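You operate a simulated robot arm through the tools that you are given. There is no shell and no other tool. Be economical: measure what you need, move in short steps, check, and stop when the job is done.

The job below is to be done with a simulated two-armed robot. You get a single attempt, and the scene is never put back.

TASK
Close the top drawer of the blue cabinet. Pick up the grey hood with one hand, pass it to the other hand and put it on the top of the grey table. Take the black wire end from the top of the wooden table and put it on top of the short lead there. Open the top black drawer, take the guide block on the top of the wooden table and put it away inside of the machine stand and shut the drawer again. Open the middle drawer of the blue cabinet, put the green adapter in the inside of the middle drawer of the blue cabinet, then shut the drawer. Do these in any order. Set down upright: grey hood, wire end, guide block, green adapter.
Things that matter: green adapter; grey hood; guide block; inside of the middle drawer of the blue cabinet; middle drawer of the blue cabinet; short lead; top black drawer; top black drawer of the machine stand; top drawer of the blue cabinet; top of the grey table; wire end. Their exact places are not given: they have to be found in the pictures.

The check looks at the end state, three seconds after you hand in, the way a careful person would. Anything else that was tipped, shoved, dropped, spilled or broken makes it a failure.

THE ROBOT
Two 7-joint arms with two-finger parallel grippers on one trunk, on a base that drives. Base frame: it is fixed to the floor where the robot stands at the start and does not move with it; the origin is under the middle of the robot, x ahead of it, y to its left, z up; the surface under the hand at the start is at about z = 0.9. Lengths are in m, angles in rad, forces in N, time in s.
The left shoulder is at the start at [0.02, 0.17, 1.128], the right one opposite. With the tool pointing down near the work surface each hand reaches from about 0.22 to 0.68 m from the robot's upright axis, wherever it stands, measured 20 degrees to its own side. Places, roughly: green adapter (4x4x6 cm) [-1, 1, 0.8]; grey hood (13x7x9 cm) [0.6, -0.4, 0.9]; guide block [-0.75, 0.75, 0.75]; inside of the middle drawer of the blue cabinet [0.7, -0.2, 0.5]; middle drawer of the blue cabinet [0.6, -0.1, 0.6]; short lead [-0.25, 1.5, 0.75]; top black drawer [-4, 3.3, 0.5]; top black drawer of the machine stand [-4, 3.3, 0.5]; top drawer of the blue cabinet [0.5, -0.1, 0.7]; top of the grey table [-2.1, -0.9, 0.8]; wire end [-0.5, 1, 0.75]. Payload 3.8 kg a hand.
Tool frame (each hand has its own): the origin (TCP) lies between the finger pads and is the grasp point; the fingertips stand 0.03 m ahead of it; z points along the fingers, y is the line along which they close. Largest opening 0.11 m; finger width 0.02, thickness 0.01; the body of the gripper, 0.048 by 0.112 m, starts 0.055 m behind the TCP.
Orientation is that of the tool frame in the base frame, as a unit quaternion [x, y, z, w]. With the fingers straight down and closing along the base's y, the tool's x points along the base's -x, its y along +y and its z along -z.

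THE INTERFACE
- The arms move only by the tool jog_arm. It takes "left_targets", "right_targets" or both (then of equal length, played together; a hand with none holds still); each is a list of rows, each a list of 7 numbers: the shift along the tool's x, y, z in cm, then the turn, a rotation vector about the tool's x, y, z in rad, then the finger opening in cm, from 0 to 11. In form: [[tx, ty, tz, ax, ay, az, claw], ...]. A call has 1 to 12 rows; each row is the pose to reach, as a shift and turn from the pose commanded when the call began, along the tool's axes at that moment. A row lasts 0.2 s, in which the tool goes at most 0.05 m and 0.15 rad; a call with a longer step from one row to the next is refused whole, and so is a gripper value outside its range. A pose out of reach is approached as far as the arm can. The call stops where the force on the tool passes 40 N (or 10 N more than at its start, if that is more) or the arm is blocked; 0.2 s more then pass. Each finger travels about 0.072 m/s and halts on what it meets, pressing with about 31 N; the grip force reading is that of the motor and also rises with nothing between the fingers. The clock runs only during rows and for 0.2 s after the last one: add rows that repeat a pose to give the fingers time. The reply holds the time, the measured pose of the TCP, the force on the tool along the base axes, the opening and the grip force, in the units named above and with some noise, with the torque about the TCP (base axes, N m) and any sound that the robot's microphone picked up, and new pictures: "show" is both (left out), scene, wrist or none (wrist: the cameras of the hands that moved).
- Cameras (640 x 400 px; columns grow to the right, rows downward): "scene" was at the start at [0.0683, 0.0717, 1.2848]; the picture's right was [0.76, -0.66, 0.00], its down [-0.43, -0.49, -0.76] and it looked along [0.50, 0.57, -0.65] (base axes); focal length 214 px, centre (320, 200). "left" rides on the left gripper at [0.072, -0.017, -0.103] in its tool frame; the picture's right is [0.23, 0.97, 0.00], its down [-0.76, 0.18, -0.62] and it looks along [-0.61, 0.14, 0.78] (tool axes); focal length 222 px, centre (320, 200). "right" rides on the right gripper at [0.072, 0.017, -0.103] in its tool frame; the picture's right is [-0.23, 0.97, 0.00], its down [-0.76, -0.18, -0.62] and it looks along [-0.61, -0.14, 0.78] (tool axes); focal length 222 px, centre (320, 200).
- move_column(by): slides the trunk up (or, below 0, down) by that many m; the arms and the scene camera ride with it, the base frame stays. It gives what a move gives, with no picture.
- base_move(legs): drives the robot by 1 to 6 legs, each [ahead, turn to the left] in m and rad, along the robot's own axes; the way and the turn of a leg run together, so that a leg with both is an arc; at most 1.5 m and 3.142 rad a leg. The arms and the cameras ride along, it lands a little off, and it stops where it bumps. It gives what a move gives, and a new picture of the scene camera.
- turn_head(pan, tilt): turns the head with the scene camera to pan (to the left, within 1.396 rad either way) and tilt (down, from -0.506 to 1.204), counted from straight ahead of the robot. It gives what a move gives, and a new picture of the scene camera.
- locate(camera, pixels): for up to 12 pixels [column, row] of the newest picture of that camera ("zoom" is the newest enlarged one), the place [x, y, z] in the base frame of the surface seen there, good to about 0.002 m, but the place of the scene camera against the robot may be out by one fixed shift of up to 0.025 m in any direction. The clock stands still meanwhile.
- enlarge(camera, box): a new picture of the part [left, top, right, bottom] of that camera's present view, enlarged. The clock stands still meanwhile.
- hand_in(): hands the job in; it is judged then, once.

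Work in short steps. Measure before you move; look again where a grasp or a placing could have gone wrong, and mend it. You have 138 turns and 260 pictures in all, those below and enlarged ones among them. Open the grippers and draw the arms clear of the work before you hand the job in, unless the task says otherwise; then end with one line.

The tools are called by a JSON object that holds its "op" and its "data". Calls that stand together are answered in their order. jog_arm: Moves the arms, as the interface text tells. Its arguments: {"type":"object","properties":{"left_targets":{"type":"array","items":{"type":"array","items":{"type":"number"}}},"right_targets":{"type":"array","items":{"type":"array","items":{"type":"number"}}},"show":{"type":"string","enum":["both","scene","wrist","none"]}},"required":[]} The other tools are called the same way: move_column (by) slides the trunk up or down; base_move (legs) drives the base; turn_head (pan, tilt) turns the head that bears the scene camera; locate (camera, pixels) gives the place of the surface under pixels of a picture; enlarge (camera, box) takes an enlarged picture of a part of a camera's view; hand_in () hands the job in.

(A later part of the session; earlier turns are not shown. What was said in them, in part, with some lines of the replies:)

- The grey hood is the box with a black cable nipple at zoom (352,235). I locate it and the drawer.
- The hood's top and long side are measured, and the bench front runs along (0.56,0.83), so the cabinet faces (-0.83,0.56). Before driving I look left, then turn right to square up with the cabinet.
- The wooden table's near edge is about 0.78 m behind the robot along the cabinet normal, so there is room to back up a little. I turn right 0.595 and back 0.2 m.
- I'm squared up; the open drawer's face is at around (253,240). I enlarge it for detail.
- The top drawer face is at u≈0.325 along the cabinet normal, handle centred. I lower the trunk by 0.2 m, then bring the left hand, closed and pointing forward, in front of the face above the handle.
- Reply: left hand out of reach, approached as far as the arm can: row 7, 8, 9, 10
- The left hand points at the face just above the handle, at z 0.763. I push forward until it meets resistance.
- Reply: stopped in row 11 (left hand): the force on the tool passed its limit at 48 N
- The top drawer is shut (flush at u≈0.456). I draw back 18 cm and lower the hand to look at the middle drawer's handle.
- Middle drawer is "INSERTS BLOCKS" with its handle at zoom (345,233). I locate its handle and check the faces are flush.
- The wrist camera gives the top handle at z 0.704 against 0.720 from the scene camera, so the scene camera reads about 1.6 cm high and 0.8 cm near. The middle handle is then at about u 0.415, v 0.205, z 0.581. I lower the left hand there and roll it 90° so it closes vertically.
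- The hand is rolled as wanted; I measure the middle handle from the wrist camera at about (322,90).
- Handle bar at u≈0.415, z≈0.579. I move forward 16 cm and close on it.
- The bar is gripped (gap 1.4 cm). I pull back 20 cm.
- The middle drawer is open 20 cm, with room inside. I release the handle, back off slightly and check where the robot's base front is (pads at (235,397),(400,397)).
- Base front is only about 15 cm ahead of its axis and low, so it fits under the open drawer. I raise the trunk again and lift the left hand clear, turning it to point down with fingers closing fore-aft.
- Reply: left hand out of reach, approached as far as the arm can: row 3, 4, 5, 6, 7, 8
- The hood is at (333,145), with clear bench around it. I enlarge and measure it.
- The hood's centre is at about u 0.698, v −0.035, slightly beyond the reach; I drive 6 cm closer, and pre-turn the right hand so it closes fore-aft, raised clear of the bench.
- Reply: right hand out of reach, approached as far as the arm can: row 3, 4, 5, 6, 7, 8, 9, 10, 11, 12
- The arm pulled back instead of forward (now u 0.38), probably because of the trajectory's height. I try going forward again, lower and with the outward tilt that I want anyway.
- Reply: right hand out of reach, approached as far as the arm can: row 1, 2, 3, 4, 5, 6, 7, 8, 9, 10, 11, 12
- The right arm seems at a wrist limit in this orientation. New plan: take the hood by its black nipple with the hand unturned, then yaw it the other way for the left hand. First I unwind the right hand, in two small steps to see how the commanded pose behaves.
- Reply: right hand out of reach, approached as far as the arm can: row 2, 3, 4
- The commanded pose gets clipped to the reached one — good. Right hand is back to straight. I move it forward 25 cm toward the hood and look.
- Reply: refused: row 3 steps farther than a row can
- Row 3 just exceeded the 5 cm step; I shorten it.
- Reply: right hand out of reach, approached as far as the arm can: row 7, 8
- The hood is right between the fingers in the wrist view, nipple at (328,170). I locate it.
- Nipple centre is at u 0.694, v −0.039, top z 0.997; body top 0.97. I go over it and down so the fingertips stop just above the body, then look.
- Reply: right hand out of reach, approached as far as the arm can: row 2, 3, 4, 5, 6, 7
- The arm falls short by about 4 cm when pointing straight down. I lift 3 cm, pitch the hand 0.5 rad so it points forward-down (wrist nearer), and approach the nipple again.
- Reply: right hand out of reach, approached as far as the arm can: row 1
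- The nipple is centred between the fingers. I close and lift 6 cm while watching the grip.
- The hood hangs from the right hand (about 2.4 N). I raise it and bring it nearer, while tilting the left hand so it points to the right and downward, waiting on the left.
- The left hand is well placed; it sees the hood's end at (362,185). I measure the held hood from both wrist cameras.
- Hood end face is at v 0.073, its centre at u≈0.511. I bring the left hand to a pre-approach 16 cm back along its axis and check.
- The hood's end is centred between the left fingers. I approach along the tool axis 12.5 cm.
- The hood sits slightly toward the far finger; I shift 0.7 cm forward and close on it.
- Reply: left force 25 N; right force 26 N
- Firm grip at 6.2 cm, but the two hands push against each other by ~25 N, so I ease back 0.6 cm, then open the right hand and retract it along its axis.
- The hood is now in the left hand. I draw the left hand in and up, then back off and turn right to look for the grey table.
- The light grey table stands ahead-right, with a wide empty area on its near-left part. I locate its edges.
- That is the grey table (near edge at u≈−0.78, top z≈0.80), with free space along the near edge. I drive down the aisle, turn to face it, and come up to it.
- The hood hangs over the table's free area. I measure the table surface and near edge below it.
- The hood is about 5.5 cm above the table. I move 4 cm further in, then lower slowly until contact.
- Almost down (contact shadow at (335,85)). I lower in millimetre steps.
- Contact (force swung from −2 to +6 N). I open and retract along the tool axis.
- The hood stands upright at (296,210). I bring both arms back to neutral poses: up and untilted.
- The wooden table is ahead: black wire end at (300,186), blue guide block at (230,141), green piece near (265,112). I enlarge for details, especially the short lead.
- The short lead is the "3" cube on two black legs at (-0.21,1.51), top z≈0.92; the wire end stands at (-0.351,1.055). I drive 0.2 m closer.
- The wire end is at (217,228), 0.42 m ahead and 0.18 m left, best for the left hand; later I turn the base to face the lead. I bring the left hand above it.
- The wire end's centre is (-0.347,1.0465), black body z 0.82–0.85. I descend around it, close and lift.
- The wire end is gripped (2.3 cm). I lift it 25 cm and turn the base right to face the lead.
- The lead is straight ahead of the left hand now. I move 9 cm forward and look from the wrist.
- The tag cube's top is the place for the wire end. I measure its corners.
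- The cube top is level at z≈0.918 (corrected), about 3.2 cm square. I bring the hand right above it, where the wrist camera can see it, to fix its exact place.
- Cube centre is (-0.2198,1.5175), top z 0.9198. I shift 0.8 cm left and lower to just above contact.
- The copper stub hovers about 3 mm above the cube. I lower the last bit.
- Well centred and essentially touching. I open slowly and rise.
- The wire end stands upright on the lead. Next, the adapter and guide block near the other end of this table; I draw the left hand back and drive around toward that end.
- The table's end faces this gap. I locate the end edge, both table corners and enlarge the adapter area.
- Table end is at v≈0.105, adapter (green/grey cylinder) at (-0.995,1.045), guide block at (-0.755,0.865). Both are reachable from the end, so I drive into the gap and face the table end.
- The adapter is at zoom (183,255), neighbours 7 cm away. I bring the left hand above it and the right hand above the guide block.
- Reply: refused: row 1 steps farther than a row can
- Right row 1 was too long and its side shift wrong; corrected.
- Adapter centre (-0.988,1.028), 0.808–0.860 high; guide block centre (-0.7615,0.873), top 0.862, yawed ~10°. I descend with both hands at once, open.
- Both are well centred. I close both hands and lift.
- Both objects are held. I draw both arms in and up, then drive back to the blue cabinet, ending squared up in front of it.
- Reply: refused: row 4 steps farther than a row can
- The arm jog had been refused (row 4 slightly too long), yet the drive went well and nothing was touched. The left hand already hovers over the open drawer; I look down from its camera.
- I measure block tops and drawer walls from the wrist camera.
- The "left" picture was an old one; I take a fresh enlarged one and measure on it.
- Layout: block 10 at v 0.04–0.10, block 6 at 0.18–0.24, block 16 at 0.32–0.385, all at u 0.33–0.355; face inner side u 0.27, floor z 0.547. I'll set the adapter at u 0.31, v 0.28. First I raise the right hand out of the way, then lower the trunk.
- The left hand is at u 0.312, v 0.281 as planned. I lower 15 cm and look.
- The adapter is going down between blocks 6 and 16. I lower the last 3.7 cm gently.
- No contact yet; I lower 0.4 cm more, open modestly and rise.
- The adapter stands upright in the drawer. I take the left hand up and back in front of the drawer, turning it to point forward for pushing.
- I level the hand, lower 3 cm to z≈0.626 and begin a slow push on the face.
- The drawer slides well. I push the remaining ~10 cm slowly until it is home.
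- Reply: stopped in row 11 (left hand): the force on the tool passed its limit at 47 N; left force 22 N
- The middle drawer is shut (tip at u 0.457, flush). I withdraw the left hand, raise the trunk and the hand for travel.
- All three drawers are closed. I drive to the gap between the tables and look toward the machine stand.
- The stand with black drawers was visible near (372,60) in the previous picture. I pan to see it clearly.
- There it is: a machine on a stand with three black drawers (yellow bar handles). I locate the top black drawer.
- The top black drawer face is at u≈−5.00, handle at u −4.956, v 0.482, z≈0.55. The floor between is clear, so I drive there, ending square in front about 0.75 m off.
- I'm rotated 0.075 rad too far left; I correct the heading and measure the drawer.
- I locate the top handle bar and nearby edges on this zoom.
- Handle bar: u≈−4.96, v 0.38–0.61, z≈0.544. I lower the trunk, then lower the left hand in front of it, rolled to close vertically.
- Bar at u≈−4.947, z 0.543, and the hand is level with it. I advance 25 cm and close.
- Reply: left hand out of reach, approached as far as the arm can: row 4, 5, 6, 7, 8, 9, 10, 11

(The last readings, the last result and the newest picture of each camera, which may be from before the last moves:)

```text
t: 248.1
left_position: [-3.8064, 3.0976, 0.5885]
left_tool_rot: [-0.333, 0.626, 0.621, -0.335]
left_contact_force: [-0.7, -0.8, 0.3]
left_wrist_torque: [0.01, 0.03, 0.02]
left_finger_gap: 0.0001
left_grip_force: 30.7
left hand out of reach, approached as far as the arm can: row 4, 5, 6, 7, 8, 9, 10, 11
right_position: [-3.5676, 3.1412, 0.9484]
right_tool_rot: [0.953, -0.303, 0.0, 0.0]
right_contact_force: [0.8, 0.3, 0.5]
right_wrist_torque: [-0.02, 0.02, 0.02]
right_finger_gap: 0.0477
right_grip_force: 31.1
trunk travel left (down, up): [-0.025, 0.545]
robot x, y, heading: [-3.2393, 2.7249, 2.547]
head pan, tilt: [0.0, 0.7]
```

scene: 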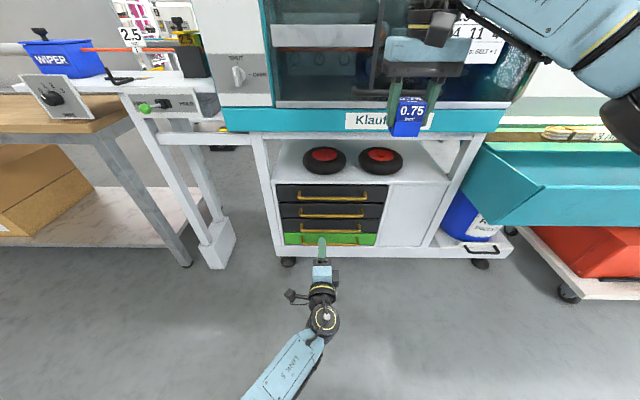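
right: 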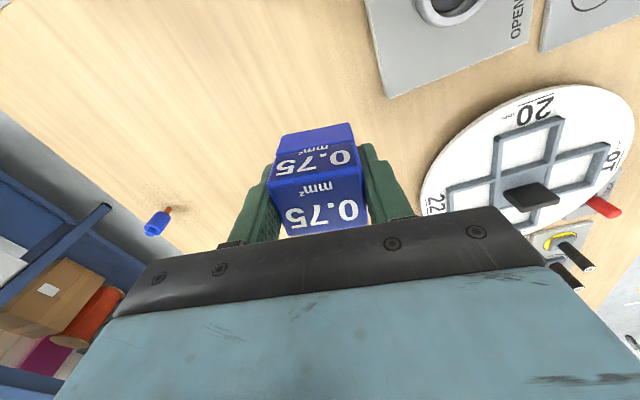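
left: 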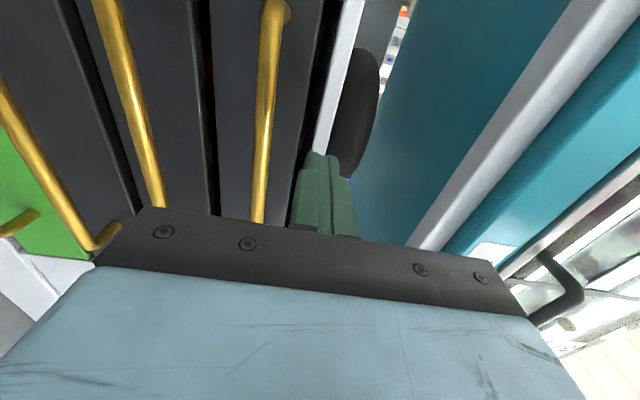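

The arm ran short (reached u −4.886, a bit high; nothing touched). I draw the hand back and lower it, then drive 0.13 m closer.

{"op": "jog_arm", "data": {"left_targets": [[0, 0, -4, 0, 0, 0, 3], [0, -1, -8, 0, 0, 0, 6], [0, -3, -12, 0, 0, 0, 6], [0, -4.5, -15, 0, 0, 0, 6]], "show": "none"}}

{"op": "base_move", "data": {"legs": [[0.13, 0]]}}

{"op": "enlarge", "data": {"camera": "left", "box": [100, 0, 580, 300]}}

```text
t: 249.3
left_position: [-3.7733, 2.9981, 0.4796]
left_tool_rot: [-0.327, 0.62, 0.598, -0.39]
left_contact_force: [-1.1, 0.1, -0.2]
left_wrist_torque: [-0.02, 0.0, -0.02]
left_finger_gap: 0.0599
left_grip_force: 0.0
left hand out of reach, approached as far as the arm can: row 1, 2, 3, 4
right_position: [-3.5667, 3.1401, 0.9478]
right_tool_rot: [0.953, -0.303, 0.001, -0.001]
right_contact_force: [-0.5, -0.3, -1.1]
right_wrist_torque: [-0.01, -0.02, 0.03]
right_finger_gap: 0.0479
right_grip_force: 31.5
trunk travel left (down, up): [-0.025, 0.545]
robot x, y, heading: [-3.2399, 2.7258, 2.545]
head pan, tilt: [0.0, 0.7]
stopped in row 4 (left hand): the arm was blocked; the commanded pose is now the measured one
```

```text
t: 250.6
left_position: [-3.8674, 3.0586, 0.4727]
left_tool_rot: [-0.332, 0.622, 0.593, -0.39]
left_contact_force: [0.3, 0.1, 0.0]
left_wrist_torque: [0.0, -0.01, 0.02]
left_finger_gap: 0.0597
left_grip_force: 0.0
right_position: [-3.6644, 3.2038, 0.9474]
right_tool_rot: [0.953, -0.302, 0.0, -0.002]
right_contact_force: [0.3, 0.1, -1.7]
right_wrist_torque: [0.02, 0.0, 0.02]
right_finger_gap: 0.0478
right_grip_force: 31.0
trunk travel left (down, up): [-0.025, 0.545]
robot x, y, heading: [-3.334, 2.7917, 2.545]
head pan, tilt: [0.0, 0.7]
stopped in leg 1: the force on the tool passed its limit at 133 N (the readings are from after the stop); the commanded pose is now the measured one
```

scene: 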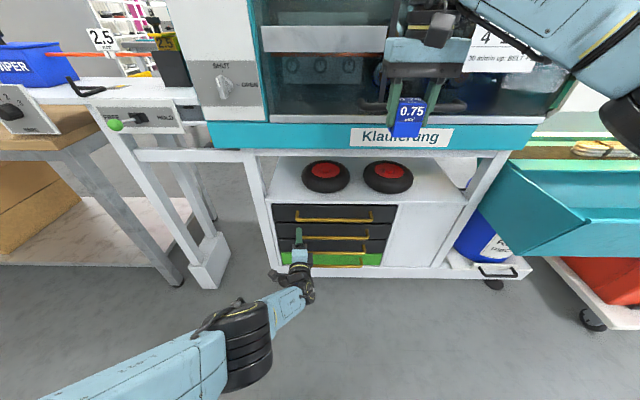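

```text
1.33 times, centred on (340, 150) of left
```

zoom: 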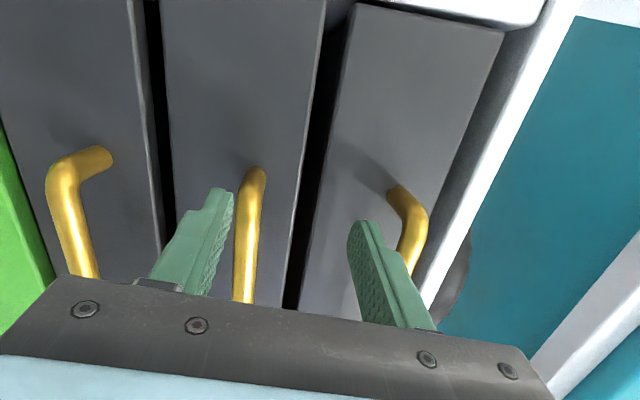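

The base stopped on a light bump of the fingers at the second drawer's handle end (u −4.945, z 0.47). I retract the hand straight back and check the posture.

{"op": "jog_arm", "data": {"left_targets": [[0, 0, -2, 0, 0, 0, 6], [0, 0, -5, 0, 0, 0, 6], [0, 0, -8, 0, 0, 0, 6], [0, 0, -11, 0, 0, 0, 6]]}}

```text
t: 251.6
left_position: [-3.8003, 3.0251, 0.426]
left_tool_rot: [-0.329, 0.622, 0.588, -0.4]
left_contact_force: [0.2, -0.6, -1.2]
left_wrist_torque: [-0.01, 0.01, -0.02]
left_finger_gap: 0.0601
left_grip_force: 0.1
left hand out of reach, approached as far as the arm can: row 1, 2, 3, 4
right_position: [-3.6663, 3.2045, 0.9485]
right_tool_rot: [0.953, -0.303, 0.001, 0.0]
right_contact_force: [0.1, 1.0, -1.0]
right_wrist_torque: [-0.06, -0.04, 0.02]
right_finger_gap: 0.048
right_grip_force: 30.7
trunk travel left (down, up): [-0.025, 0.545]
robot x, y, heading: [-3.3366, 2.7902, 2.546]
head pan, tilt: [0.0, 0.7]
```

scene: 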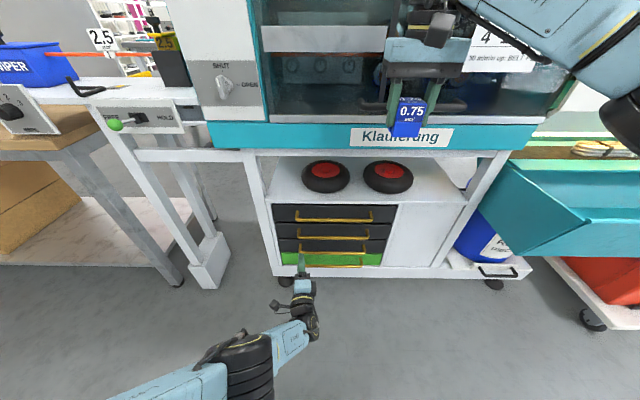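
left: 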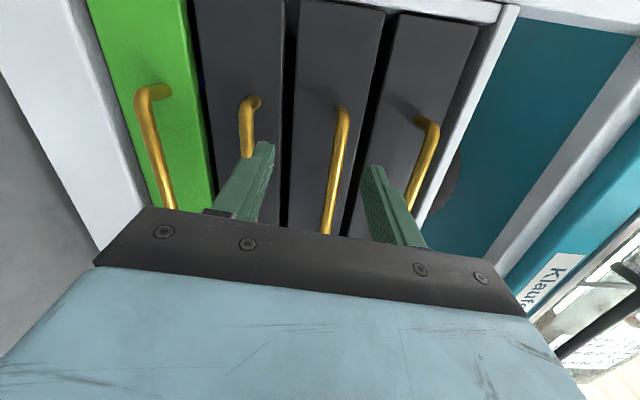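

The arm is near its limits here because the handle lies too much to its right. I bring the hand up and left, then shift the base 0.2 m to the right so the handle lies in front of the left shoulder.

{"op": "jog_arm", "data": {"left_targets": [[1.5, 1.5, 0, 0, 0, 0, 6], [3, 3, 0, 0, 0, 0, 6], [5, 5, 0, 0, 0, 0, 6], [7, 7, 0, 0.04, 0, 0, 6], [9, 9, 0, 0.08, 0, 0, 6], [11, 11, 0, 0.12, 0, 0, 6], [13, 12.5, 0, 0.12, 0, 0, 6], [13, 12.5, -2, 0.12, 0, 0, 6], [13, 12.5, -4, 0.12, 0, 0, 6]], "show": "scene"}}

```text
t: 253.6
left_position: [-3.8084, 2.9148, 0.5668]
left_tool_rot: [-0.354, 0.657, 0.554, -0.369]
left_contact_force: [0.1, 0.0, 0.7]
left_wrist_torque: [-0.02, -0.02, 0.01]
left_finger_gap: 0.06
left_grip_force: 0.0
left hand out of reach, approached as far as the arm can: row 1, 2, 3, 4
right_position: [-3.6648, 3.2043, 0.948]
right_tool_rot: [0.953, -0.302, 0.0, 0.0]
right_contact_force: [0.7, 0.3, -1.4]
right_wrist_torque: [-0.02, 0.0, 0.01]
right_finger_gap: 0.048
right_grip_force: 31.2
trunk travel left (down, up): [-0.025, 0.545]
robot x, y, heading: [-3.336, 2.7918, 2.548]
head pan, tilt: [0.0, 0.7]
```

scene: 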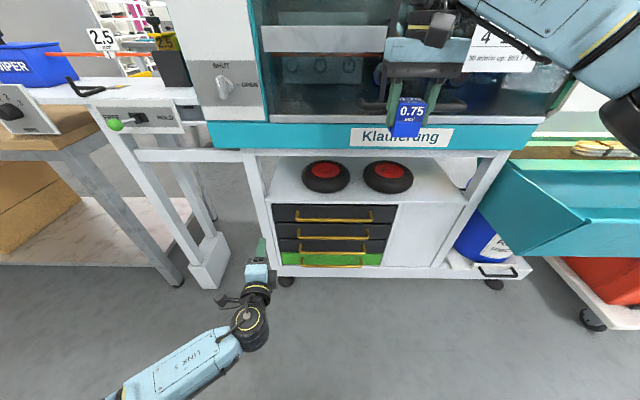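

The hand is recovered. Now I back off, shift about 0.2 m to the right and return in front of the stand.

{"op": "base_move", "data": {"legs": [[-0.12, 0], [0, 0.6], [-0.38, 0], [0, -0.6], [0.36, 0]]}}

{"op": "jog_arm", "data": {"left_targets": [[0, 0, 0, -0.06, -0.05, 0, 6], [0, 0, 0, -0.115, -0.1, 0, 6], [0, 0, 0, -0.115, -0.1, 0, 6]], "show": "wrist"}}

```text
t: 262.0
left_position: [-3.6345, 3.0543, 0.5673]
left_tool_rot: [-0.355, 0.656, 0.554, -0.37]
left_contact_force: [0.1, 0.2, 0.2]
left_wrist_torque: [-0.02, 0.0, -0.02]
left_finger_gap: 0.06
left_grip_force: 0.0
right_position: [-3.4927, 3.3431, 0.9469]
right_tool_rot: [0.954, -0.3, 0.0, -0.001]
right_contact_force: [0.5, -1.1, -1.8]
right_wrist_torque: [0.0, 0.01, -0.01]
right_finger_gap: 0.048
right_grip_force: 31.0
trunk travel left (down, up): [-0.025, 0.545]
robot x, y, heading: [-3.1607, 2.9325, 2.559]
head pan, tilt: [0.0, 0.7]
```

scene: 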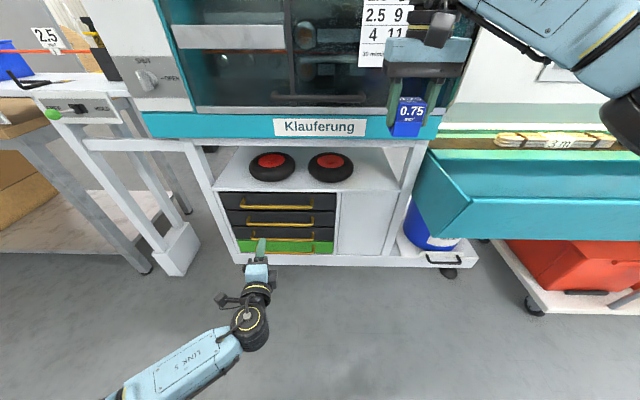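

```text
t: 262.8
left_position: [-3.6363, 3.0532, 0.567]
left_tool_rot: [-0.305, 0.64, 0.608, -0.357]
left_contact_force: [-0.3, 0.8, 0.5]
left_wrist_torque: [0.01, 0.0, 0.01]
left_finger_gap: 0.0601
left_grip_force: 0.0
right_position: [-3.4928, 3.3427, 0.9491]
right_tool_rot: [0.954, -0.3, -0.001, -0.001]
right_contact_force: [-0.2, -0.1, -1.1]
right_wrist_torque: [0.02, -0.02, -0.01]
right_finger_gap: 0.0477
right_grip_force: 31.1
trunk travel left (down, up): [-0.025, 0.545]
robot x, y, heading: [-3.1649, 2.9322, 2.558]
head pan, tilt: [0.0, 0.7]
```

left: 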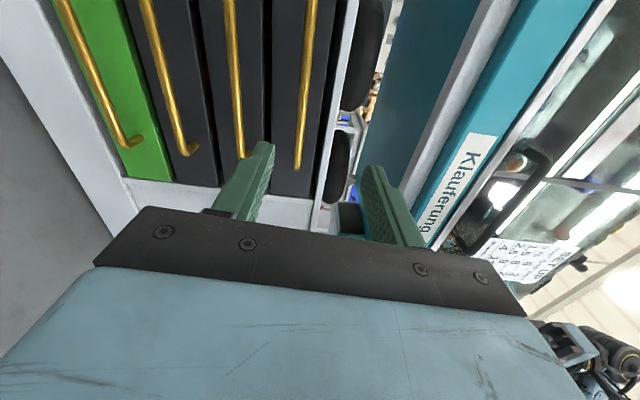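

The hand is level and square, at v 0.492 right in front of the handle. I drive 8 cm closer, then lower 2.4 cm and look once more.

{"op": "base_move", "data": {"legs": [[0.08, -0.01]]}}

{"op": "jog_arm", "data": {"left_targets": [[0, -1.2, 0, 0, 0, -0.04, 6], [0, -2.4, 0, 0, 0, -0.086, 6], [0, -2.4, 0, 0, 0, -0.086, 6]], "show": "wrist"}}

{"op": "locate", "data": {"camera": "left", "pixels": [[310, 60], [300, 120], [317, 20]]}}

```text
t: 263.9
left_position: [-3.6996, 3.1028, 0.5668]
left_tool_rot: [-0.302, 0.642, 0.609, -0.354]
left_contact_force: [0.4, -0.7, 0.0]
left_wrist_torque: [-0.01, 0.04, -0.01]
left_finger_gap: 0.0602
left_grip_force: 0.0
right_position: [-3.5543, 3.3901, 0.9469]
right_tool_rot: [0.953, -0.304, 0.001, 0.0]
right_contact_force: [0.5, 0.7, -0.4]
right_wrist_torque: [0.03, -0.01, 0.0]
right_finger_gap: 0.0478
right_grip_force: 30.5
trunk travel left (down, up): [-0.025, 0.545]
robot x, y, heading: [-3.2273, 2.977, 2.548]
head pan, tilt: [0.0, 0.7]
```

scene: 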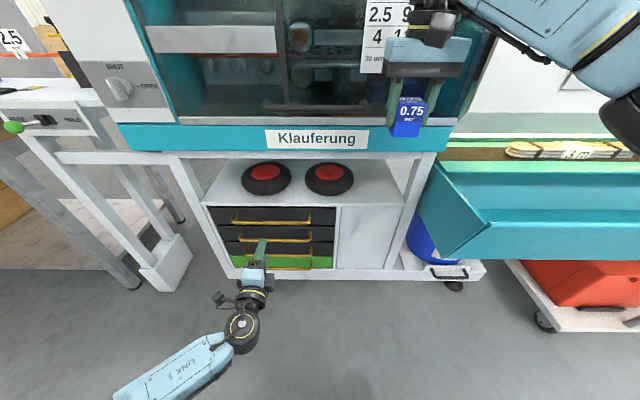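

```text
t: 264.7
left_position: [-3.7006, 3.1004, 0.5438]
left_tool_rot: [-0.331, 0.627, 0.625, -0.327]
left_contact_force: [0.2, 0.3, -0.1]
left_wrist_torque: [-0.01, -0.01, 0.01]
left_finger_gap: 0.0599
left_grip_force: 0.0
right_position: [-3.5543, 3.3895, 0.9482]
right_tool_rot: [0.953, -0.303, -0.001, -0.002]
right_contact_force: [0.0, -0.5, -0.1]
right_wrist_torque: [0.03, -0.01, -0.03]
right_finger_gap: 0.0475
right_grip_force: 31.3
trunk travel left (down, up): [-0.025, 0.545]
robot x, y, heading: [-3.2275, 2.9727, 2.548]
head pan, tilt: [0.0, 0.7]
```

left: 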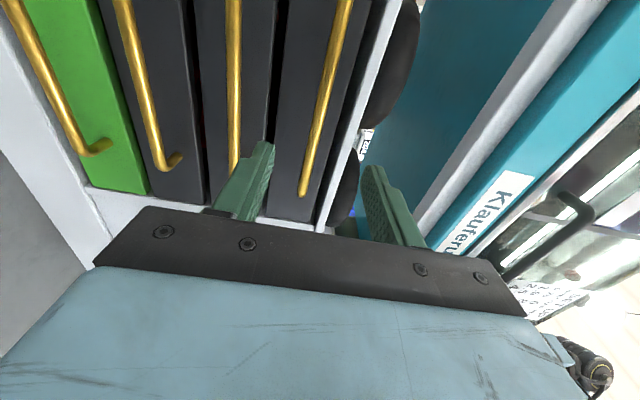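

```text
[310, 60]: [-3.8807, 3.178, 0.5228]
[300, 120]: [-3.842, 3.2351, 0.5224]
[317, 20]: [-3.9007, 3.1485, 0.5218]
```

Lined up with the bar (at (325,90) in view). I advance 14.5 cm and close.

{"op": "jog_arm", "data": {"left_targets": [[0, 0, 4, 0, 0, 0, 6], [0, 0, 8, 0, 0, 0, 6], [0, 0, 11, 0, 0, 0, 6], [0, 0, 13, 0, 0, 0, 6], [0, 0, 14.5, 0, 0, 0, 6], [0, 0, 14.5, 0, 0, 0, 3], [0, 0, 14.5, 0, 0, 0, 0], [0, 0, 14.5, 0, 0, 0, 0]], "show": "wrist"}}

```text
t: 266.5
left_position: [-3.822, 3.1816, 0.5433]
left_tool_rot: [-0.329, 0.626, 0.626, -0.328]
left_contact_force: [-0.2, -1.4, 11.7]
left_wrist_torque: [-0.09, 0.18, -0.03]
left_finger_gap: 0.0138
left_grip_force: 45.4
right_position: [-3.5529, 3.3891, 0.949]
right_tool_rot: [0.953, -0.304, 0.0, -0.001]
right_contact_force: [-1.0, -0.3, -1.7]
right_wrist_torque: [0.04, -0.02, 0.0]
right_finger_gap: 0.0479
right_grip_force: 30.9
trunk travel left (down, up): [-0.025, 0.545]
robot x, y, heading: [-3.2288, 2.9746, 2.55]
head pan, tilt: [0.0, 0.7]
```

left: 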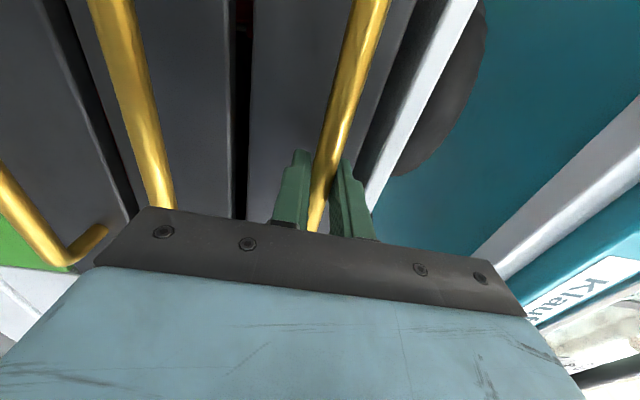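

Bar gripped. I pull back 24 cm steadily.

{"op": "jog_arm", "data": {"left_targets": [[0, 0, -2, 0, 0, 0, 0], [0, 0, -4, 0, 0, 0, 0], [0, 0, -6, 0, 0, 0, 0], [0, 0, -8, 0, 0, 0, 0], [0, 0, -10, 0, 0, 0, 0], [0, 0, -12, 0, 0, 0, 0], [0, 0, -14, 0, 0, 0, 0], [0, 0, -16, 0, 0, 0, 0], [0, 0, -18, 0, 0, 0, 0], [0, 0, -20, 0, 0, 0, 0], [0, 0, -22, 0, 0, 0, 0], [0, 0, -24, 0, 0, 0, 0]], "show": "scene"}}

```text
t: 269.1
left_position: [-3.6246, 3.0459, 0.5431]
left_tool_rot: [-0.33, 0.628, 0.624, -0.327]
left_contact_force: [-8.7, -14.8, 18.4]
left_wrist_torque: [0.01, 0.06, -1.18]
left_finger_gap: 0.0139
left_grip_force: 45.2
right_position: [-3.5535, 3.3891, 0.9493]
right_tool_rot: [0.952, -0.305, 0.001, 0.0]
right_contact_force: [-0.5, 0.4, -1.6]
right_wrist_torque: [0.0, 0.0, 0.0]
right_finger_gap: 0.0479
right_grip_force: 30.2
trunk travel left (down, up): [-0.025, 0.545]
robot x, y, heading: [-3.2276, 2.9771, 2.548]
head pan, tilt: [0.0, 0.7]
```

scene: 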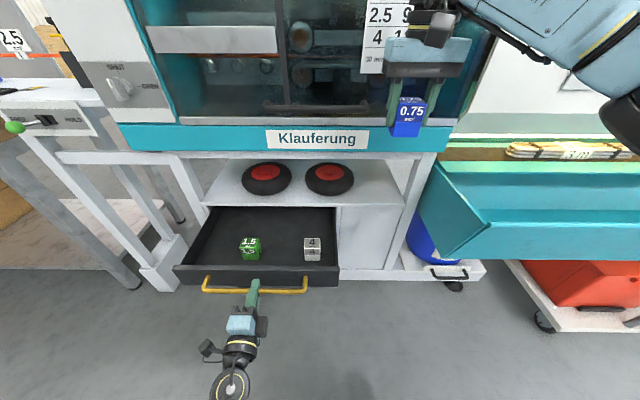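

The drawer is open, holding two other blocks with free floor around. I keep the left hand on the handle and measure the interior.

{"op": "enlarge", "data": {"camera": "scene", "box": [160, 190, 360, 315]}}

{"op": "locate", "data": {"camera": "zoom", "pixels": [[290, 155], [490, 160], [380, 120], [380, 180], [330, 215], [495, 210], [380, 235], [150, 75], [560, 60], [440, 100], [530, 110], [350, 100]]}}

```text
3.20 times, centred on (260, 252) of scene
```

zoom: 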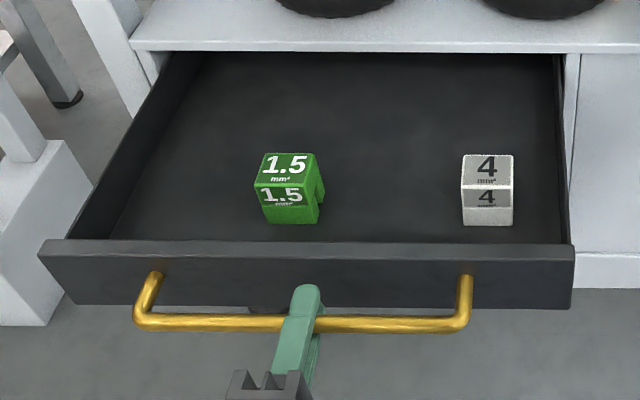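

```text
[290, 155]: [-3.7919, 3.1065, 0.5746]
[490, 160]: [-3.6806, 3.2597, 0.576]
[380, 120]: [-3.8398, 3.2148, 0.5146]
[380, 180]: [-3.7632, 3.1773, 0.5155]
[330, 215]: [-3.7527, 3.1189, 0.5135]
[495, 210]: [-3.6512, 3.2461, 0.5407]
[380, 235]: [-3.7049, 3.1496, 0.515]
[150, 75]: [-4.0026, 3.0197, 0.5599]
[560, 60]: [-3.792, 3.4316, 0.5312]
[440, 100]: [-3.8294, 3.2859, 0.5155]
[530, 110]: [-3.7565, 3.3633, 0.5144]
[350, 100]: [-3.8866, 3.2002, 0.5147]
```

Floor at z≈0.499 (corrected); free space between the green block (v≤0.475) and the "4" block (v≥0.612). I bring the guide block over u −4.84, v 0.545 and start lowering.

{"op": "jog_arm", "data": {"right_targets": [[0, 4.5, 0, 0, 0, 0, 1], [0, 9, 0, 0, 0, 0, 1], [0, 13.5, 0, 0, 0, 0, 1], [0, 18, 0, 0, 0, 0, 1], [0, 22.5, 1, 0, 0, 0, 1], [0, 26, 4, 0, 0, 0, 1], [0, 27, 8, 0, 0, 0, 1], [0, 27, 12, 0, 0, 0, 1], [0, 27, 16, 0, 0, 0, 1], [0, 27, 20, 0, 0, 0, 1], [0, 27, 24, 0, 0, 0, 1], [0, 27, 27, 0, 0, 0, 1]]}}

```text
t: 271.7
left_position: [-3.6246, 3.0467, 0.5435]
left_tool_rot: [-0.331, 0.626, 0.624, -0.329]
left_contact_force: [-9.1, -12.1, 16.3]
left_wrist_torque: [0.01, 0.19, -0.06]
left_finger_gap: 0.0137
left_grip_force: 45.0
right_position: [-3.7072, 3.1717, 0.6763]
right_tool_rot: [0.953, -0.304, 0.0, -0.001]
right_contact_force: [-0.6, -0.3, -1.3]
right_wrist_torque: [-0.01, 0.01, -0.01]
right_finger_gap: 0.0479
right_grip_force: 31.4
trunk travel left (down, up): [-0.025, 0.545]
robot x, y, heading: [-3.2282, 2.9735, 2.547]
head pan, tilt: [0.0, 0.7]
```

scene: 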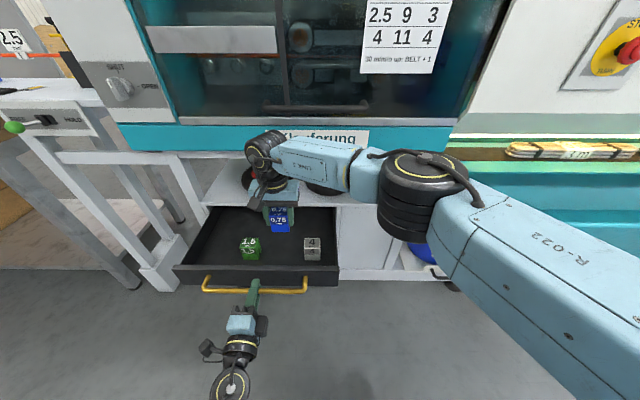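
right: 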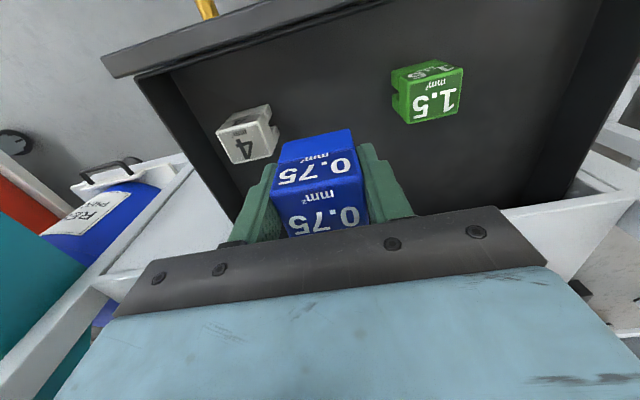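

Guide block is above the drawer; the wrist view shows the "4" block at (250,140) and green at (430,90). I measure them and the floor.

{"op": "locate", "data": {"camera": "right", "pixels": [[270, 120], [232, 150], [250, 165], [278, 150], [400, 75], [405, 120], [462, 105], [330, 80], [330, 110], [300, 40], [510, 150], [200, 120]]}}

```text
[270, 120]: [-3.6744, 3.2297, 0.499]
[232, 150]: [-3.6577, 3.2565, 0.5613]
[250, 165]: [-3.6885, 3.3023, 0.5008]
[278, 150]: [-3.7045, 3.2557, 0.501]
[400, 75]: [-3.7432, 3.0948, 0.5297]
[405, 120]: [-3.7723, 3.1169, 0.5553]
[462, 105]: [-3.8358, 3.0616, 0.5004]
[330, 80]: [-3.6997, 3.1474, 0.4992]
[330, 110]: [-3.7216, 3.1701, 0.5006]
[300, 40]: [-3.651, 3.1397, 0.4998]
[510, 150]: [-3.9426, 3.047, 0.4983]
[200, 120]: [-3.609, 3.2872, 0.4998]
```

Floor 0.4995; free span v 0.467–0.605. I shift 1 cm left and lower to just above the floor.

{"op": "jog_arm", "data": {"right_targets": [[0, 1, 3, 0, 0, 0, 1], [0, 1, 6, 0, 0, 0, 1], [0, 1, 9, 0, 0, 0, 1], [0, 1, 11, 0, 0, 0, 1], [0, 1, 12.2, 0, 0, 0, 1], [0, 1, 12.8, 0, 0, 0, 1], [0, 1, 12.8, 0, 0, 0, 1]]}}

```text
t: 273.3
left_position: [-3.6239, 3.0457, 0.5421]
left_tool_rot: [-0.331, 0.627, 0.624, -0.328]
left_contact_force: [-9.5, -12.5, 16.3]
left_wrist_torque: [-0.08, 0.16, 0.06]
left_finger_gap: 0.0136
left_grip_force: 45.0
right_position: [-3.7035, 3.1652, 0.564]
right_tool_rot: [0.953, -0.304, -0.001, -0.001]
right_contact_force: [-0.1, 0.7, -1.2]
right_wrist_torque: [0.03, -0.01, -0.03]
right_finger_gap: 0.0474
right_grip_force: 31.2
right hand out of reach, approached as far as the arm can: row 3, 4, 5, 6, 7
trunk travel left (down, up): [-0.025, 0.545]
robot x, y, heading: [-3.2255, 2.9731, 2.546]
head pan, tilt: [0.0, 0.7]
```

scene: 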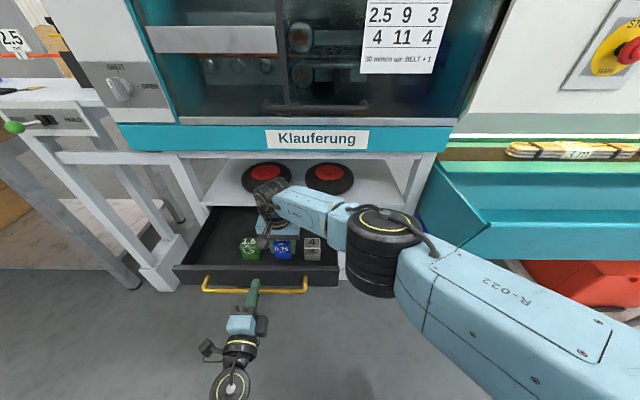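
right: 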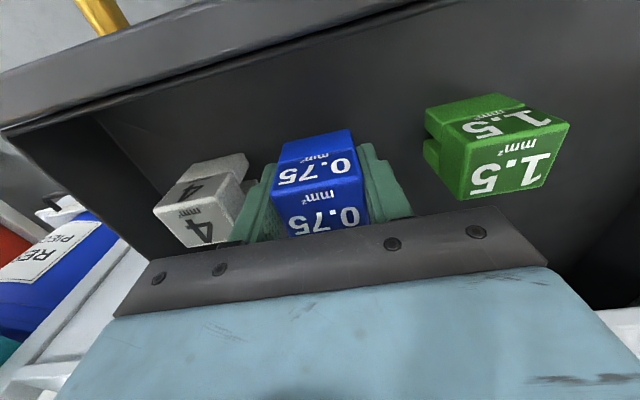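

The right arm stops 1.8 cm above the floor at its limit. I open the left fingers around the bar (leaving it free), nudge the guide block 1 cm left, then lower the trunk 1.8 cm.

{"op": "jog_arm", "data": {"left_targets": [[0, 0, 0, 0, 0, 0, 3], [0, 0, 0, 0, 0, 0, 6], [0, 0, 0, 0, 0, 0, 6.5]], "right_targets": [[0, 0.4, 0, 0, 0, 0, 1], [0, 0.8, 0, 0, 0, 0, 1], [0, 1.2, 0, 0, 0, 0, 1]], "show": "none"}}

{"op": "move_column", "data": {"by": -0.013}}

```text
t: 274.1
left_position: [-3.6225, 3.0474, 0.5416]
left_tool_rot: [-0.33, 0.629, 0.624, -0.326]
left_contact_force: [0.4, 0.5, 0.1]
left_wrist_torque: [-0.02, 0.02, 0.02]
left_finger_gap: 0.065
left_grip_force: 0.1
right_position: [-3.7033, 3.163, 0.5649]
right_tool_rot: [0.953, -0.304, -0.001, -0.002]
right_contact_force: [-0.4, -0.3, -1.6]
right_wrist_torque: [0.0, -0.01, -0.01]
right_finger_gap: 0.0479
right_grip_force: 30.8
right hand out of reach, approached as far as the arm can: row 2, 3
trunk travel left (down, up): [-0.025, 0.545]
robot x, y, heading: [-3.2251, 2.9749, 2.549]
head pan, tilt: [0.0, 0.7]
```

```text
t: 274.7
left_position: [-3.6236, 3.0466, 0.5294]
left_tool_rot: [-0.33, 0.628, 0.624, -0.326]
left_contact_force: [-0.2, -0.2, -0.4]
left_wrist_torque: [0.03, -0.02, 0.0]
left_finger_gap: 0.0655
left_grip_force: 0.0
right_position: [-3.7035, 3.1617, 0.5507]
right_tool_rot: [0.953, -0.304, 0.0, -0.001]
right_contact_force: [0.6, 0.9, -1.1]
right_wrist_torque: [0.02, 0.0, 0.03]
right_finger_gap: 0.0473
right_grip_force: 31.0
trunk travel left (down, up): [-0.012, 0.558]
robot x, y, heading: [-3.2284, 2.9734, 2.549]
head pan, tilt: [0.0, 0.7]
```

Still about 5 mm to go; I lower 5 mm more and look at the clearance to the "4" block.

{"op": "move_column", "data": {"by": -0.005}}

{"op": "enlarge", "data": {"camera": "right", "box": [120, 90, 440, 290]}}

{"op": "locate", "data": {"camera": "zoom", "pixels": [[270, 190], [240, 170], [250, 150], [290, 170], [400, 130]]}}

```text
t: 275.2
left_position: [-3.623, 3.047, 0.5239]
left_tool_rot: [-0.331, 0.628, 0.624, -0.327]
left_contact_force: [-0.3, 0.2, 0.9]
left_wrist_torque: [-0.03, 0.0, 0.02]
left_finger_gap: 0.0647
left_grip_force: 0.1
right_position: [-3.7026, 3.1623, 0.5463]
right_tool_rot: [0.953, -0.304, 0.0, -0.001]
right_contact_force: [-0.7, 0.2, -1.7]
right_wrist_torque: [0.0, -0.01, -0.01]
right_finger_gap: 0.0479
right_grip_force: 30.8
trunk travel left (down, up): [-0.007, 0.563]
robot x, y, heading: [-3.2285, 2.9734, 2.54]
head pan, tilt: [0.0, 0.7]
```

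```text
2.00 times, centred on (280, 190) of right
```

zoom: 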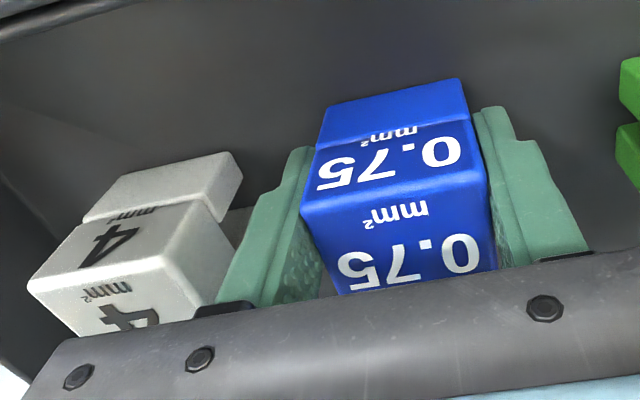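

```text
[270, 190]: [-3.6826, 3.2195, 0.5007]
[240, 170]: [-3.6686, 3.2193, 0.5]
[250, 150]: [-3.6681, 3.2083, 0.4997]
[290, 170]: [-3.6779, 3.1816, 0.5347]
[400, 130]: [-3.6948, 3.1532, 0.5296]
```

Clearance to the "4" block is ~3 cm and the block is within a millimetre of the floor. I open to 6 cm and raise the right hand.

{"op": "jog_arm", "data": {"right_targets": [[0, 0, 0, 0, 0, 0, 5], [0, 0, 0, 0, 0, 0, 5.6], [0, 0, 0, 0, 0, 0, 6], [0, 0, -2, 0, 0, 0, 6], [0, 0, -5, 0, 0, 0, 6], [0, 0, -9, 0, 0, 0, 6], [0, 0, -13, 0, 0, 0, 6], [0, -1, -17, 0, 0, 0, 6], [0, -4, -20, 0, 0, 0, 6], [0, -8, -22, 0, 0, 0, 6], [0, -12, -23, 0, 0, 0, 6], [0, -16, -23, 0, 0, 0, 6]]}}

```text
t: 277.8
left_position: [-3.6239, 3.0471, 0.5237]
left_tool_rot: [-0.33, 0.628, 0.624, -0.327]
left_contact_force: [-0.4, 0.2, -0.1]
left_wrist_torque: [-0.01, 0.01, 0.01]
left_finger_gap: 0.0652
left_grip_force: 0.0
right_position: [-3.6093, 3.2911, 0.7769]
right_tool_rot: [0.953, -0.304, 0.001, -0.002]
right_contact_force: [-0.7, -0.3, -0.2]
right_wrist_torque: [0.02, -0.01, 0.01]
right_finger_gap: 0.06
right_grip_force: 0.0
trunk travel left (down, up): [-0.007, 0.563]
robot x, y, heading: [-3.2289, 2.977, 2.544]
head pan, tilt: [0.0, 0.7]
```

scene: 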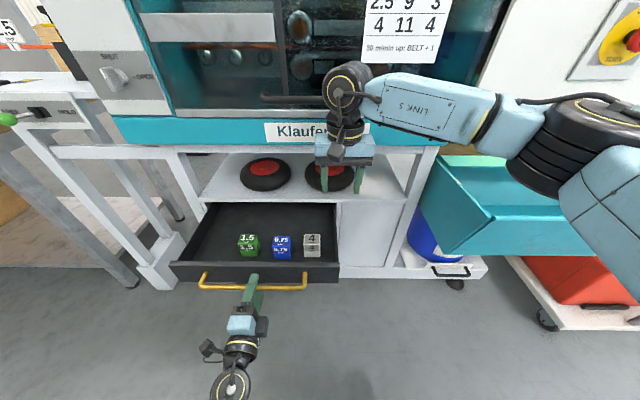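
right: 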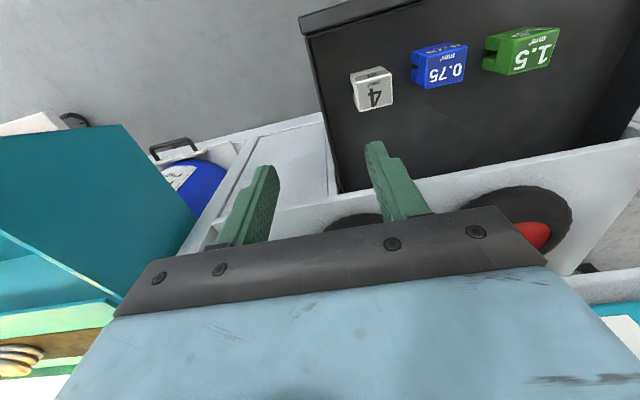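

The guide block stands upright beside the others. I raise the left hand 2 cm, regrip the bar and push the drawer in slowly.

{"op": "jog_arm", "data": {"left_targets": [[0, 1, 0, 0, 0, 0, 6], [0, 1.9, 0, 0, 0, 0, 6], [0, 1.9, 0, 0, 0, 0, 3], [0, 1.9, 0, 0, 0, 0, 0], [0, 1.9, 0, 0, 0, 0, 0], [0, 1.9, 1.5, 0, 0, 0, 0], [0, 1.9, 3, 0, 0, 0, 0], [0, 1.9, 4.5, 0, 0, 0, 0], [0, 1.9, 6, 0, 0, 0, 0], [0, 1.9, 7.5, 0, 0, 0, 0], [0, 1.9, 9, 0, 0, 0, 0], [0, 1.9, 10.5, 0, 0, 0, 0]], "show": "scene"}}

```text
t: 280.4
left_position: [-3.7112, 3.1071, 0.5417]
left_tool_rot: [-0.33, 0.628, 0.623, -0.329]
left_contact_force: [-2.9, -2.0, 0.9]
left_wrist_torque: [-0.1, 0.07, -0.97]
left_finger_gap: 0.0136
left_grip_force: 45.1
right_position: [-3.6098, 3.2909, 0.7776]
right_tool_rot: [0.953, -0.304, 0.0, -0.001]
right_contact_force: [-0.9, 0.7, -0.2]
right_wrist_torque: [-0.01, -0.01, 0.0]
right_finger_gap: 0.0597
right_grip_force: 0.0
trunk travel left (down, up): [-0.007, 0.563]
robot x, y, heading: [-3.2265, 2.9782, 2.544]
head pan, tilt: [0.0, 0.7]
```

scene: 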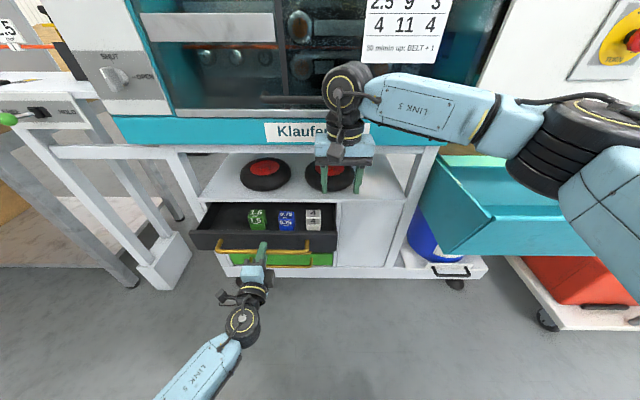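

The drawer is sliding in. I continue the remaining ~14 cm.

{"op": "jog_arm", "data": {"left_targets": [[0, 0, 1.5, 0, 0, 0, 0], [0, 0, 3, 0, 0, 0, 0], [0, 0, 4.5, 0, 0, 0, 0], [0, 0, 6, 0, 0, 0, 0], [0, 0, 7.5, 0, 0, 0, 0], [0, 0, 9, 0, 0, 0, 0], [0, 0, 10.5, 0, 0, 0, 0], [0, 0, 11.8, 0, 0, 0, 0], [0, 0, 12.8, 0, 0, 0, 0], [0, 0, 13.5, 0, 0, 0, 0], [0, 0, 14.2, 0, 0, 0, 0], [0, 0, 14.8, 0, 0, 0, 0]]}}

```text
t: 282.7
left_position: [-3.8212, 3.1815, 0.5434]
left_tool_rot: [-0.329, 0.627, 0.626, -0.328]
left_contact_force: [16.7, -15.3, 11.1]
left_wrist_torque: [0.15, 0.23, -0.29]
left_finger_gap: 0.0136
left_grip_force: 44.8
right_position: [-3.6091, 3.2894, 0.7785]
right_tool_rot: [0.952, -0.305, -0.001, -0.001]
right_contact_force: [0.6, 0.3, 0.1]
right_wrist_torque: [0.01, 0.04, 0.02]
right_finger_gap: 0.0601
right_grip_force: 0.0
trunk travel left (down, up): [-0.007, 0.563]
robot x, y, heading: [-3.2271, 2.9782, 2.545]
head pan, tilt: [0.0, 0.7]
stopped in row 11 (left hand): the force on the tool passed its limit at 52 N (the readings are from after the stop); the commanded pose is now the measured one
```

scene: 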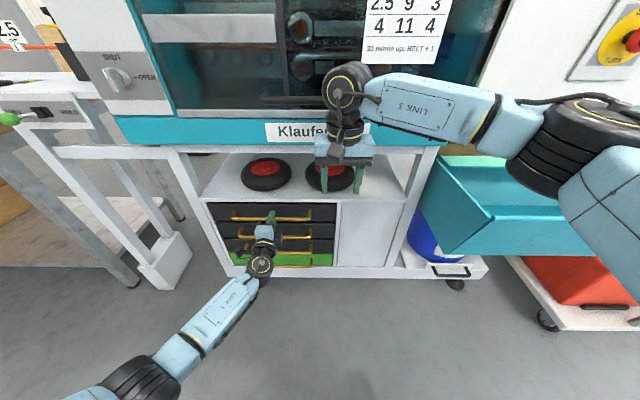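
left: 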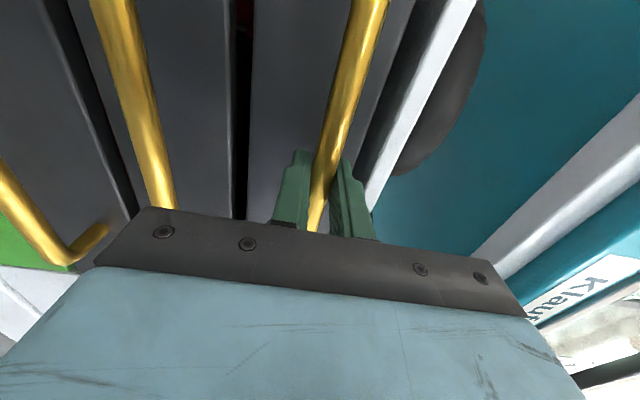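

The drawer is home (same hand position as when it was first gripped). I release and draw both hands back.

{"op": "jog_arm", "data": {"left_targets": [[0, 0, -0.1, 0, 0, 0, 3], [0, 0, -0.1, 0, 0, 0, 6], [0, 0, -0.1, 0, 0, 0, 6], [0, 0, -3, 0, 0, 0, 6], [0, 0, -7, 0, 0, 0, 6], [0, 0, -11, 0, 0, 0, 6], [0, 0, -15, 0, 0, 0, 6], [0, 0, -18, 0, 0, 0, 6]], "right_targets": [[0, 0, 0, 0, 0, 0, 6], [0, 0, 0, 0, 0, 0, 6], [1, 0, 0, 0, 0, 0, 6], [3, 0, 0, 0, 0, 0, 6], [6, 0, 0, 0, 0, 0, 6], [9, 0, 0, 0, 0, 0, 6], [11, 0, 0, 0, 0, 0, 6], [12, 0, 0, 0, 0, 0, 6]], "show": "scene"}}

{"op": "base_move", "data": {"legs": [[-0.35, 0]]}}

{"op": "enlarge", "data": {"camera": "scene", "box": [180, 120, 420, 270]}}

```text
t: 284.5
left_position: [-3.6728, 3.0818, 0.5419]
left_tool_rot: [-0.331, 0.628, 0.623, -0.328]
left_contact_force: [-0.5, -0.5, 0.3]
left_wrist_torque: [-0.04, 0.0, 0.01]
left_finger_gap: 0.06
left_grip_force: 0.1
right_position: [-3.5109, 3.2203, 0.7773]
right_tool_rot: [0.953, -0.304, 0.0, -0.001]
right_contact_force: [0.2, -0.5, 0.1]
right_wrist_torque: [-0.03, -0.02, 0.01]
right_finger_gap: 0.0601
right_grip_force: 0.2
trunk travel left (down, up): [-0.007, 0.563]
robot x, y, heading: [-3.2255, 2.9745, 2.552]
head pan, tilt: [0.0, 0.7]
```

scene: 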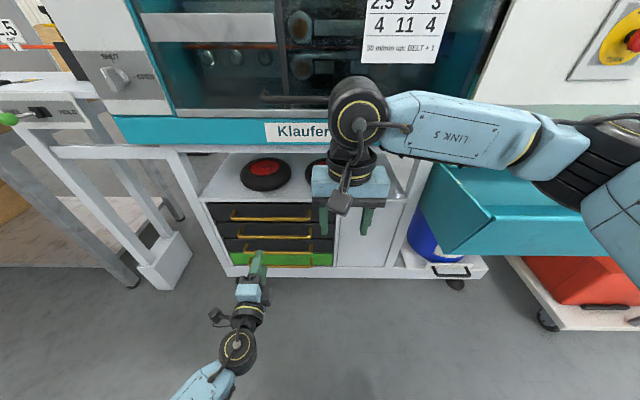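

```text
t: 286.9
left_position: [-3.3715, 2.8781, 0.5421]
left_tool_rot: [-0.333, 0.627, 0.623, -0.329]
left_contact_force: [0.4, -0.5, 0.1]
left_wrist_torque: [0.0, -0.02, 0.0]
left_finger_gap: 0.06
left_grip_force: 0.0
right_position: [-3.2114, 3.0169, 0.7783]
right_tool_rot: [0.953, -0.302, 0.001, 0.0]
right_contact_force: [-0.5, 0.2, 0.9]
right_wrist_torque: [0.02, -0.04, -0.02]
right_finger_gap: 0.0603
right_grip_force: 0.2
trunk travel left (down, up): [-0.007, 0.563]
robot x, y, heading: [-2.9278, 2.7708, 2.546]
head pan, tilt: [0.0, 0.7]
```

scene: 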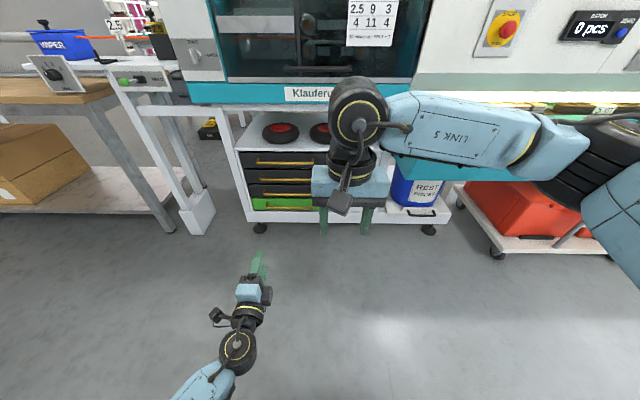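

```text
2.67 times, centred on (300, 195) of scene
```

zoom: 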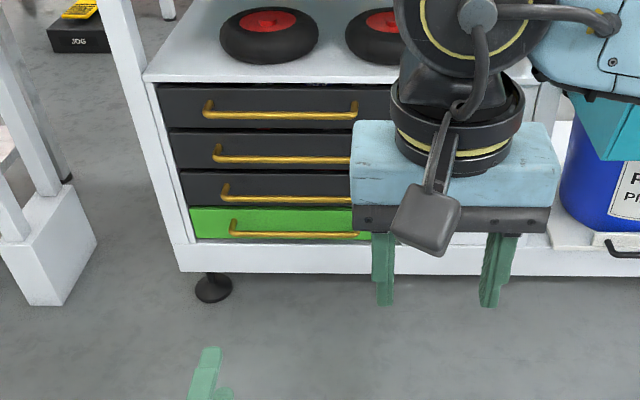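

All stand drawers are shut. For a last check I turn around and look at the wire end on the lead, and the hood.

{"op": "base_move", "data": {"legs": [[0, -2.6]]}}

{"op": "turn_head", "data": {"pan": -0.2, "tilt": 0.15}}

```text
t: 293.5
left_position: [-2.4823, 2.8941, 0.5413]
left_tool_rot: [0.526, 0.476, 0.472, 0.523]
left_contact_force: [0.4, 0.1, 0.2]
left_wrist_torque: [-0.01, 0.01, -0.01]
left_finger_gap: 0.06
left_grip_force: 0.1
right_position: [-2.5588, 2.6942, 0.7773]
right_tool_rot: [0.057, 0.998, -0.001, 0.0]
right_contact_force: [-0.2, -0.7, -0.2]
right_wrist_torque: [-0.02, -0.01, 0.02]
right_finger_gap: 0.06
right_grip_force: 0.1
trunk travel left (down, up): [-0.007, 0.563]
robot x, y, heading: [-2.9278, 2.7728, -0.096]
head pan, tilt: [0.0, 0.7]
```

scene: 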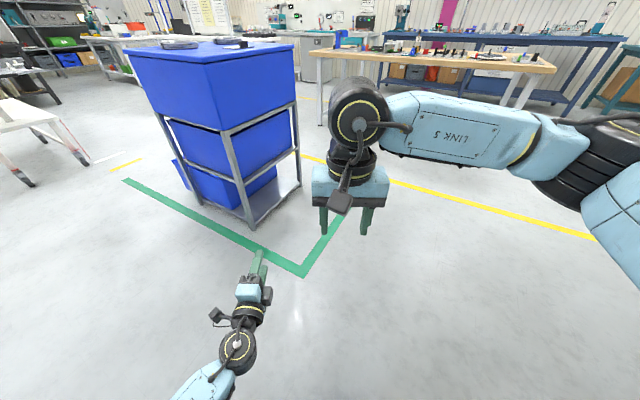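

```text
t: 294.5
left_position: [-2.4822, 2.8926, 0.5418]
left_tool_rot: [0.527, 0.475, 0.472, 0.523]
left_contact_force: [-0.3, -0.5, 0.8]
left_wrist_torque: [0.03, -0.02, 0.03]
left_finger_gap: 0.0598
left_grip_force: 0.0
right_position: [-2.558, 2.6938, 0.7765]
right_tool_rot: [0.058, 0.998, -0.001, 0.0]
right_contact_force: [-0.3, 0.3, 0.9]
right_wrist_torque: [0.0, -0.01, -0.02]
right_finger_gap: 0.0599
right_grip_force: 0.0
trunk travel left (down, up): [-0.007, 0.563]
robot x, y, heading: [-2.9238, 2.7718, -0.095]
head pan, tilt: [-0.201, 0.15]
```

scene: 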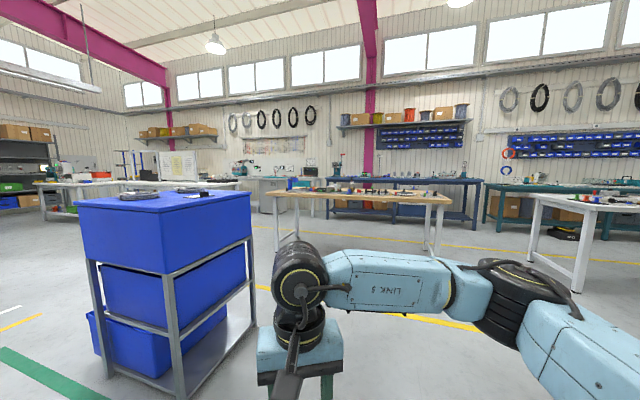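

{"op": "enlarge", "data": {"camera": "scene", "box": [270, 165, 400, 215]}}

{"op": "enlarge", "data": {"camera": "scene", "box": [480, 170, 640, 250]}}

```text
4.92 times, centred on (335, 190) of scene
```

zoom: 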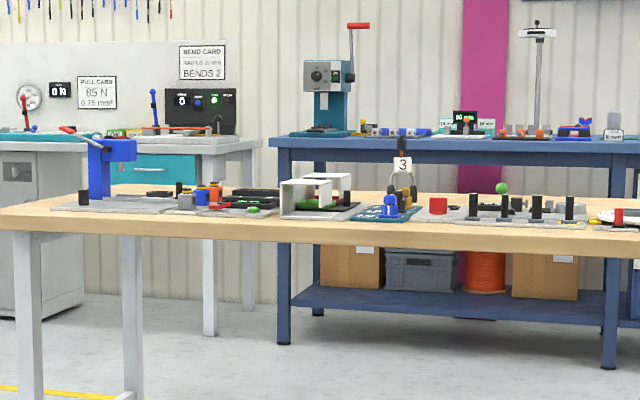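

```text
4.00 times, centred on (560, 210) of scene
```

zoom: 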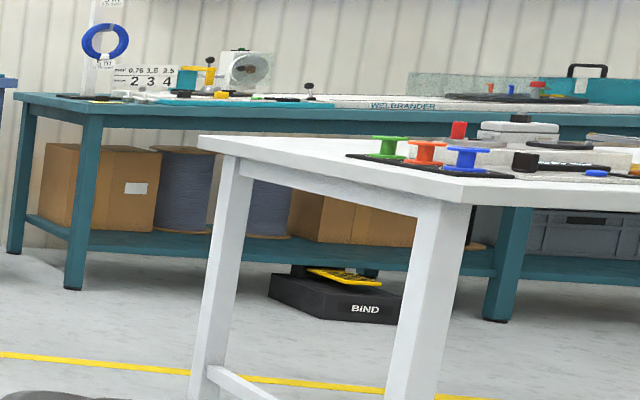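

The wire end still stands on the "3" cube at zoom (402,147), and the hood's grey shape with its black nipple is visible on the grey table at (518,128). Both grippers are empty and clear, so I hand in.

{"op": "hand_in", "data": {}}

```text
The job is handed in.
```

All five parts of the job are done and handed in. The hood, wire end, guide block and green adapter stand upright in their places, and every drawer I used is shut.
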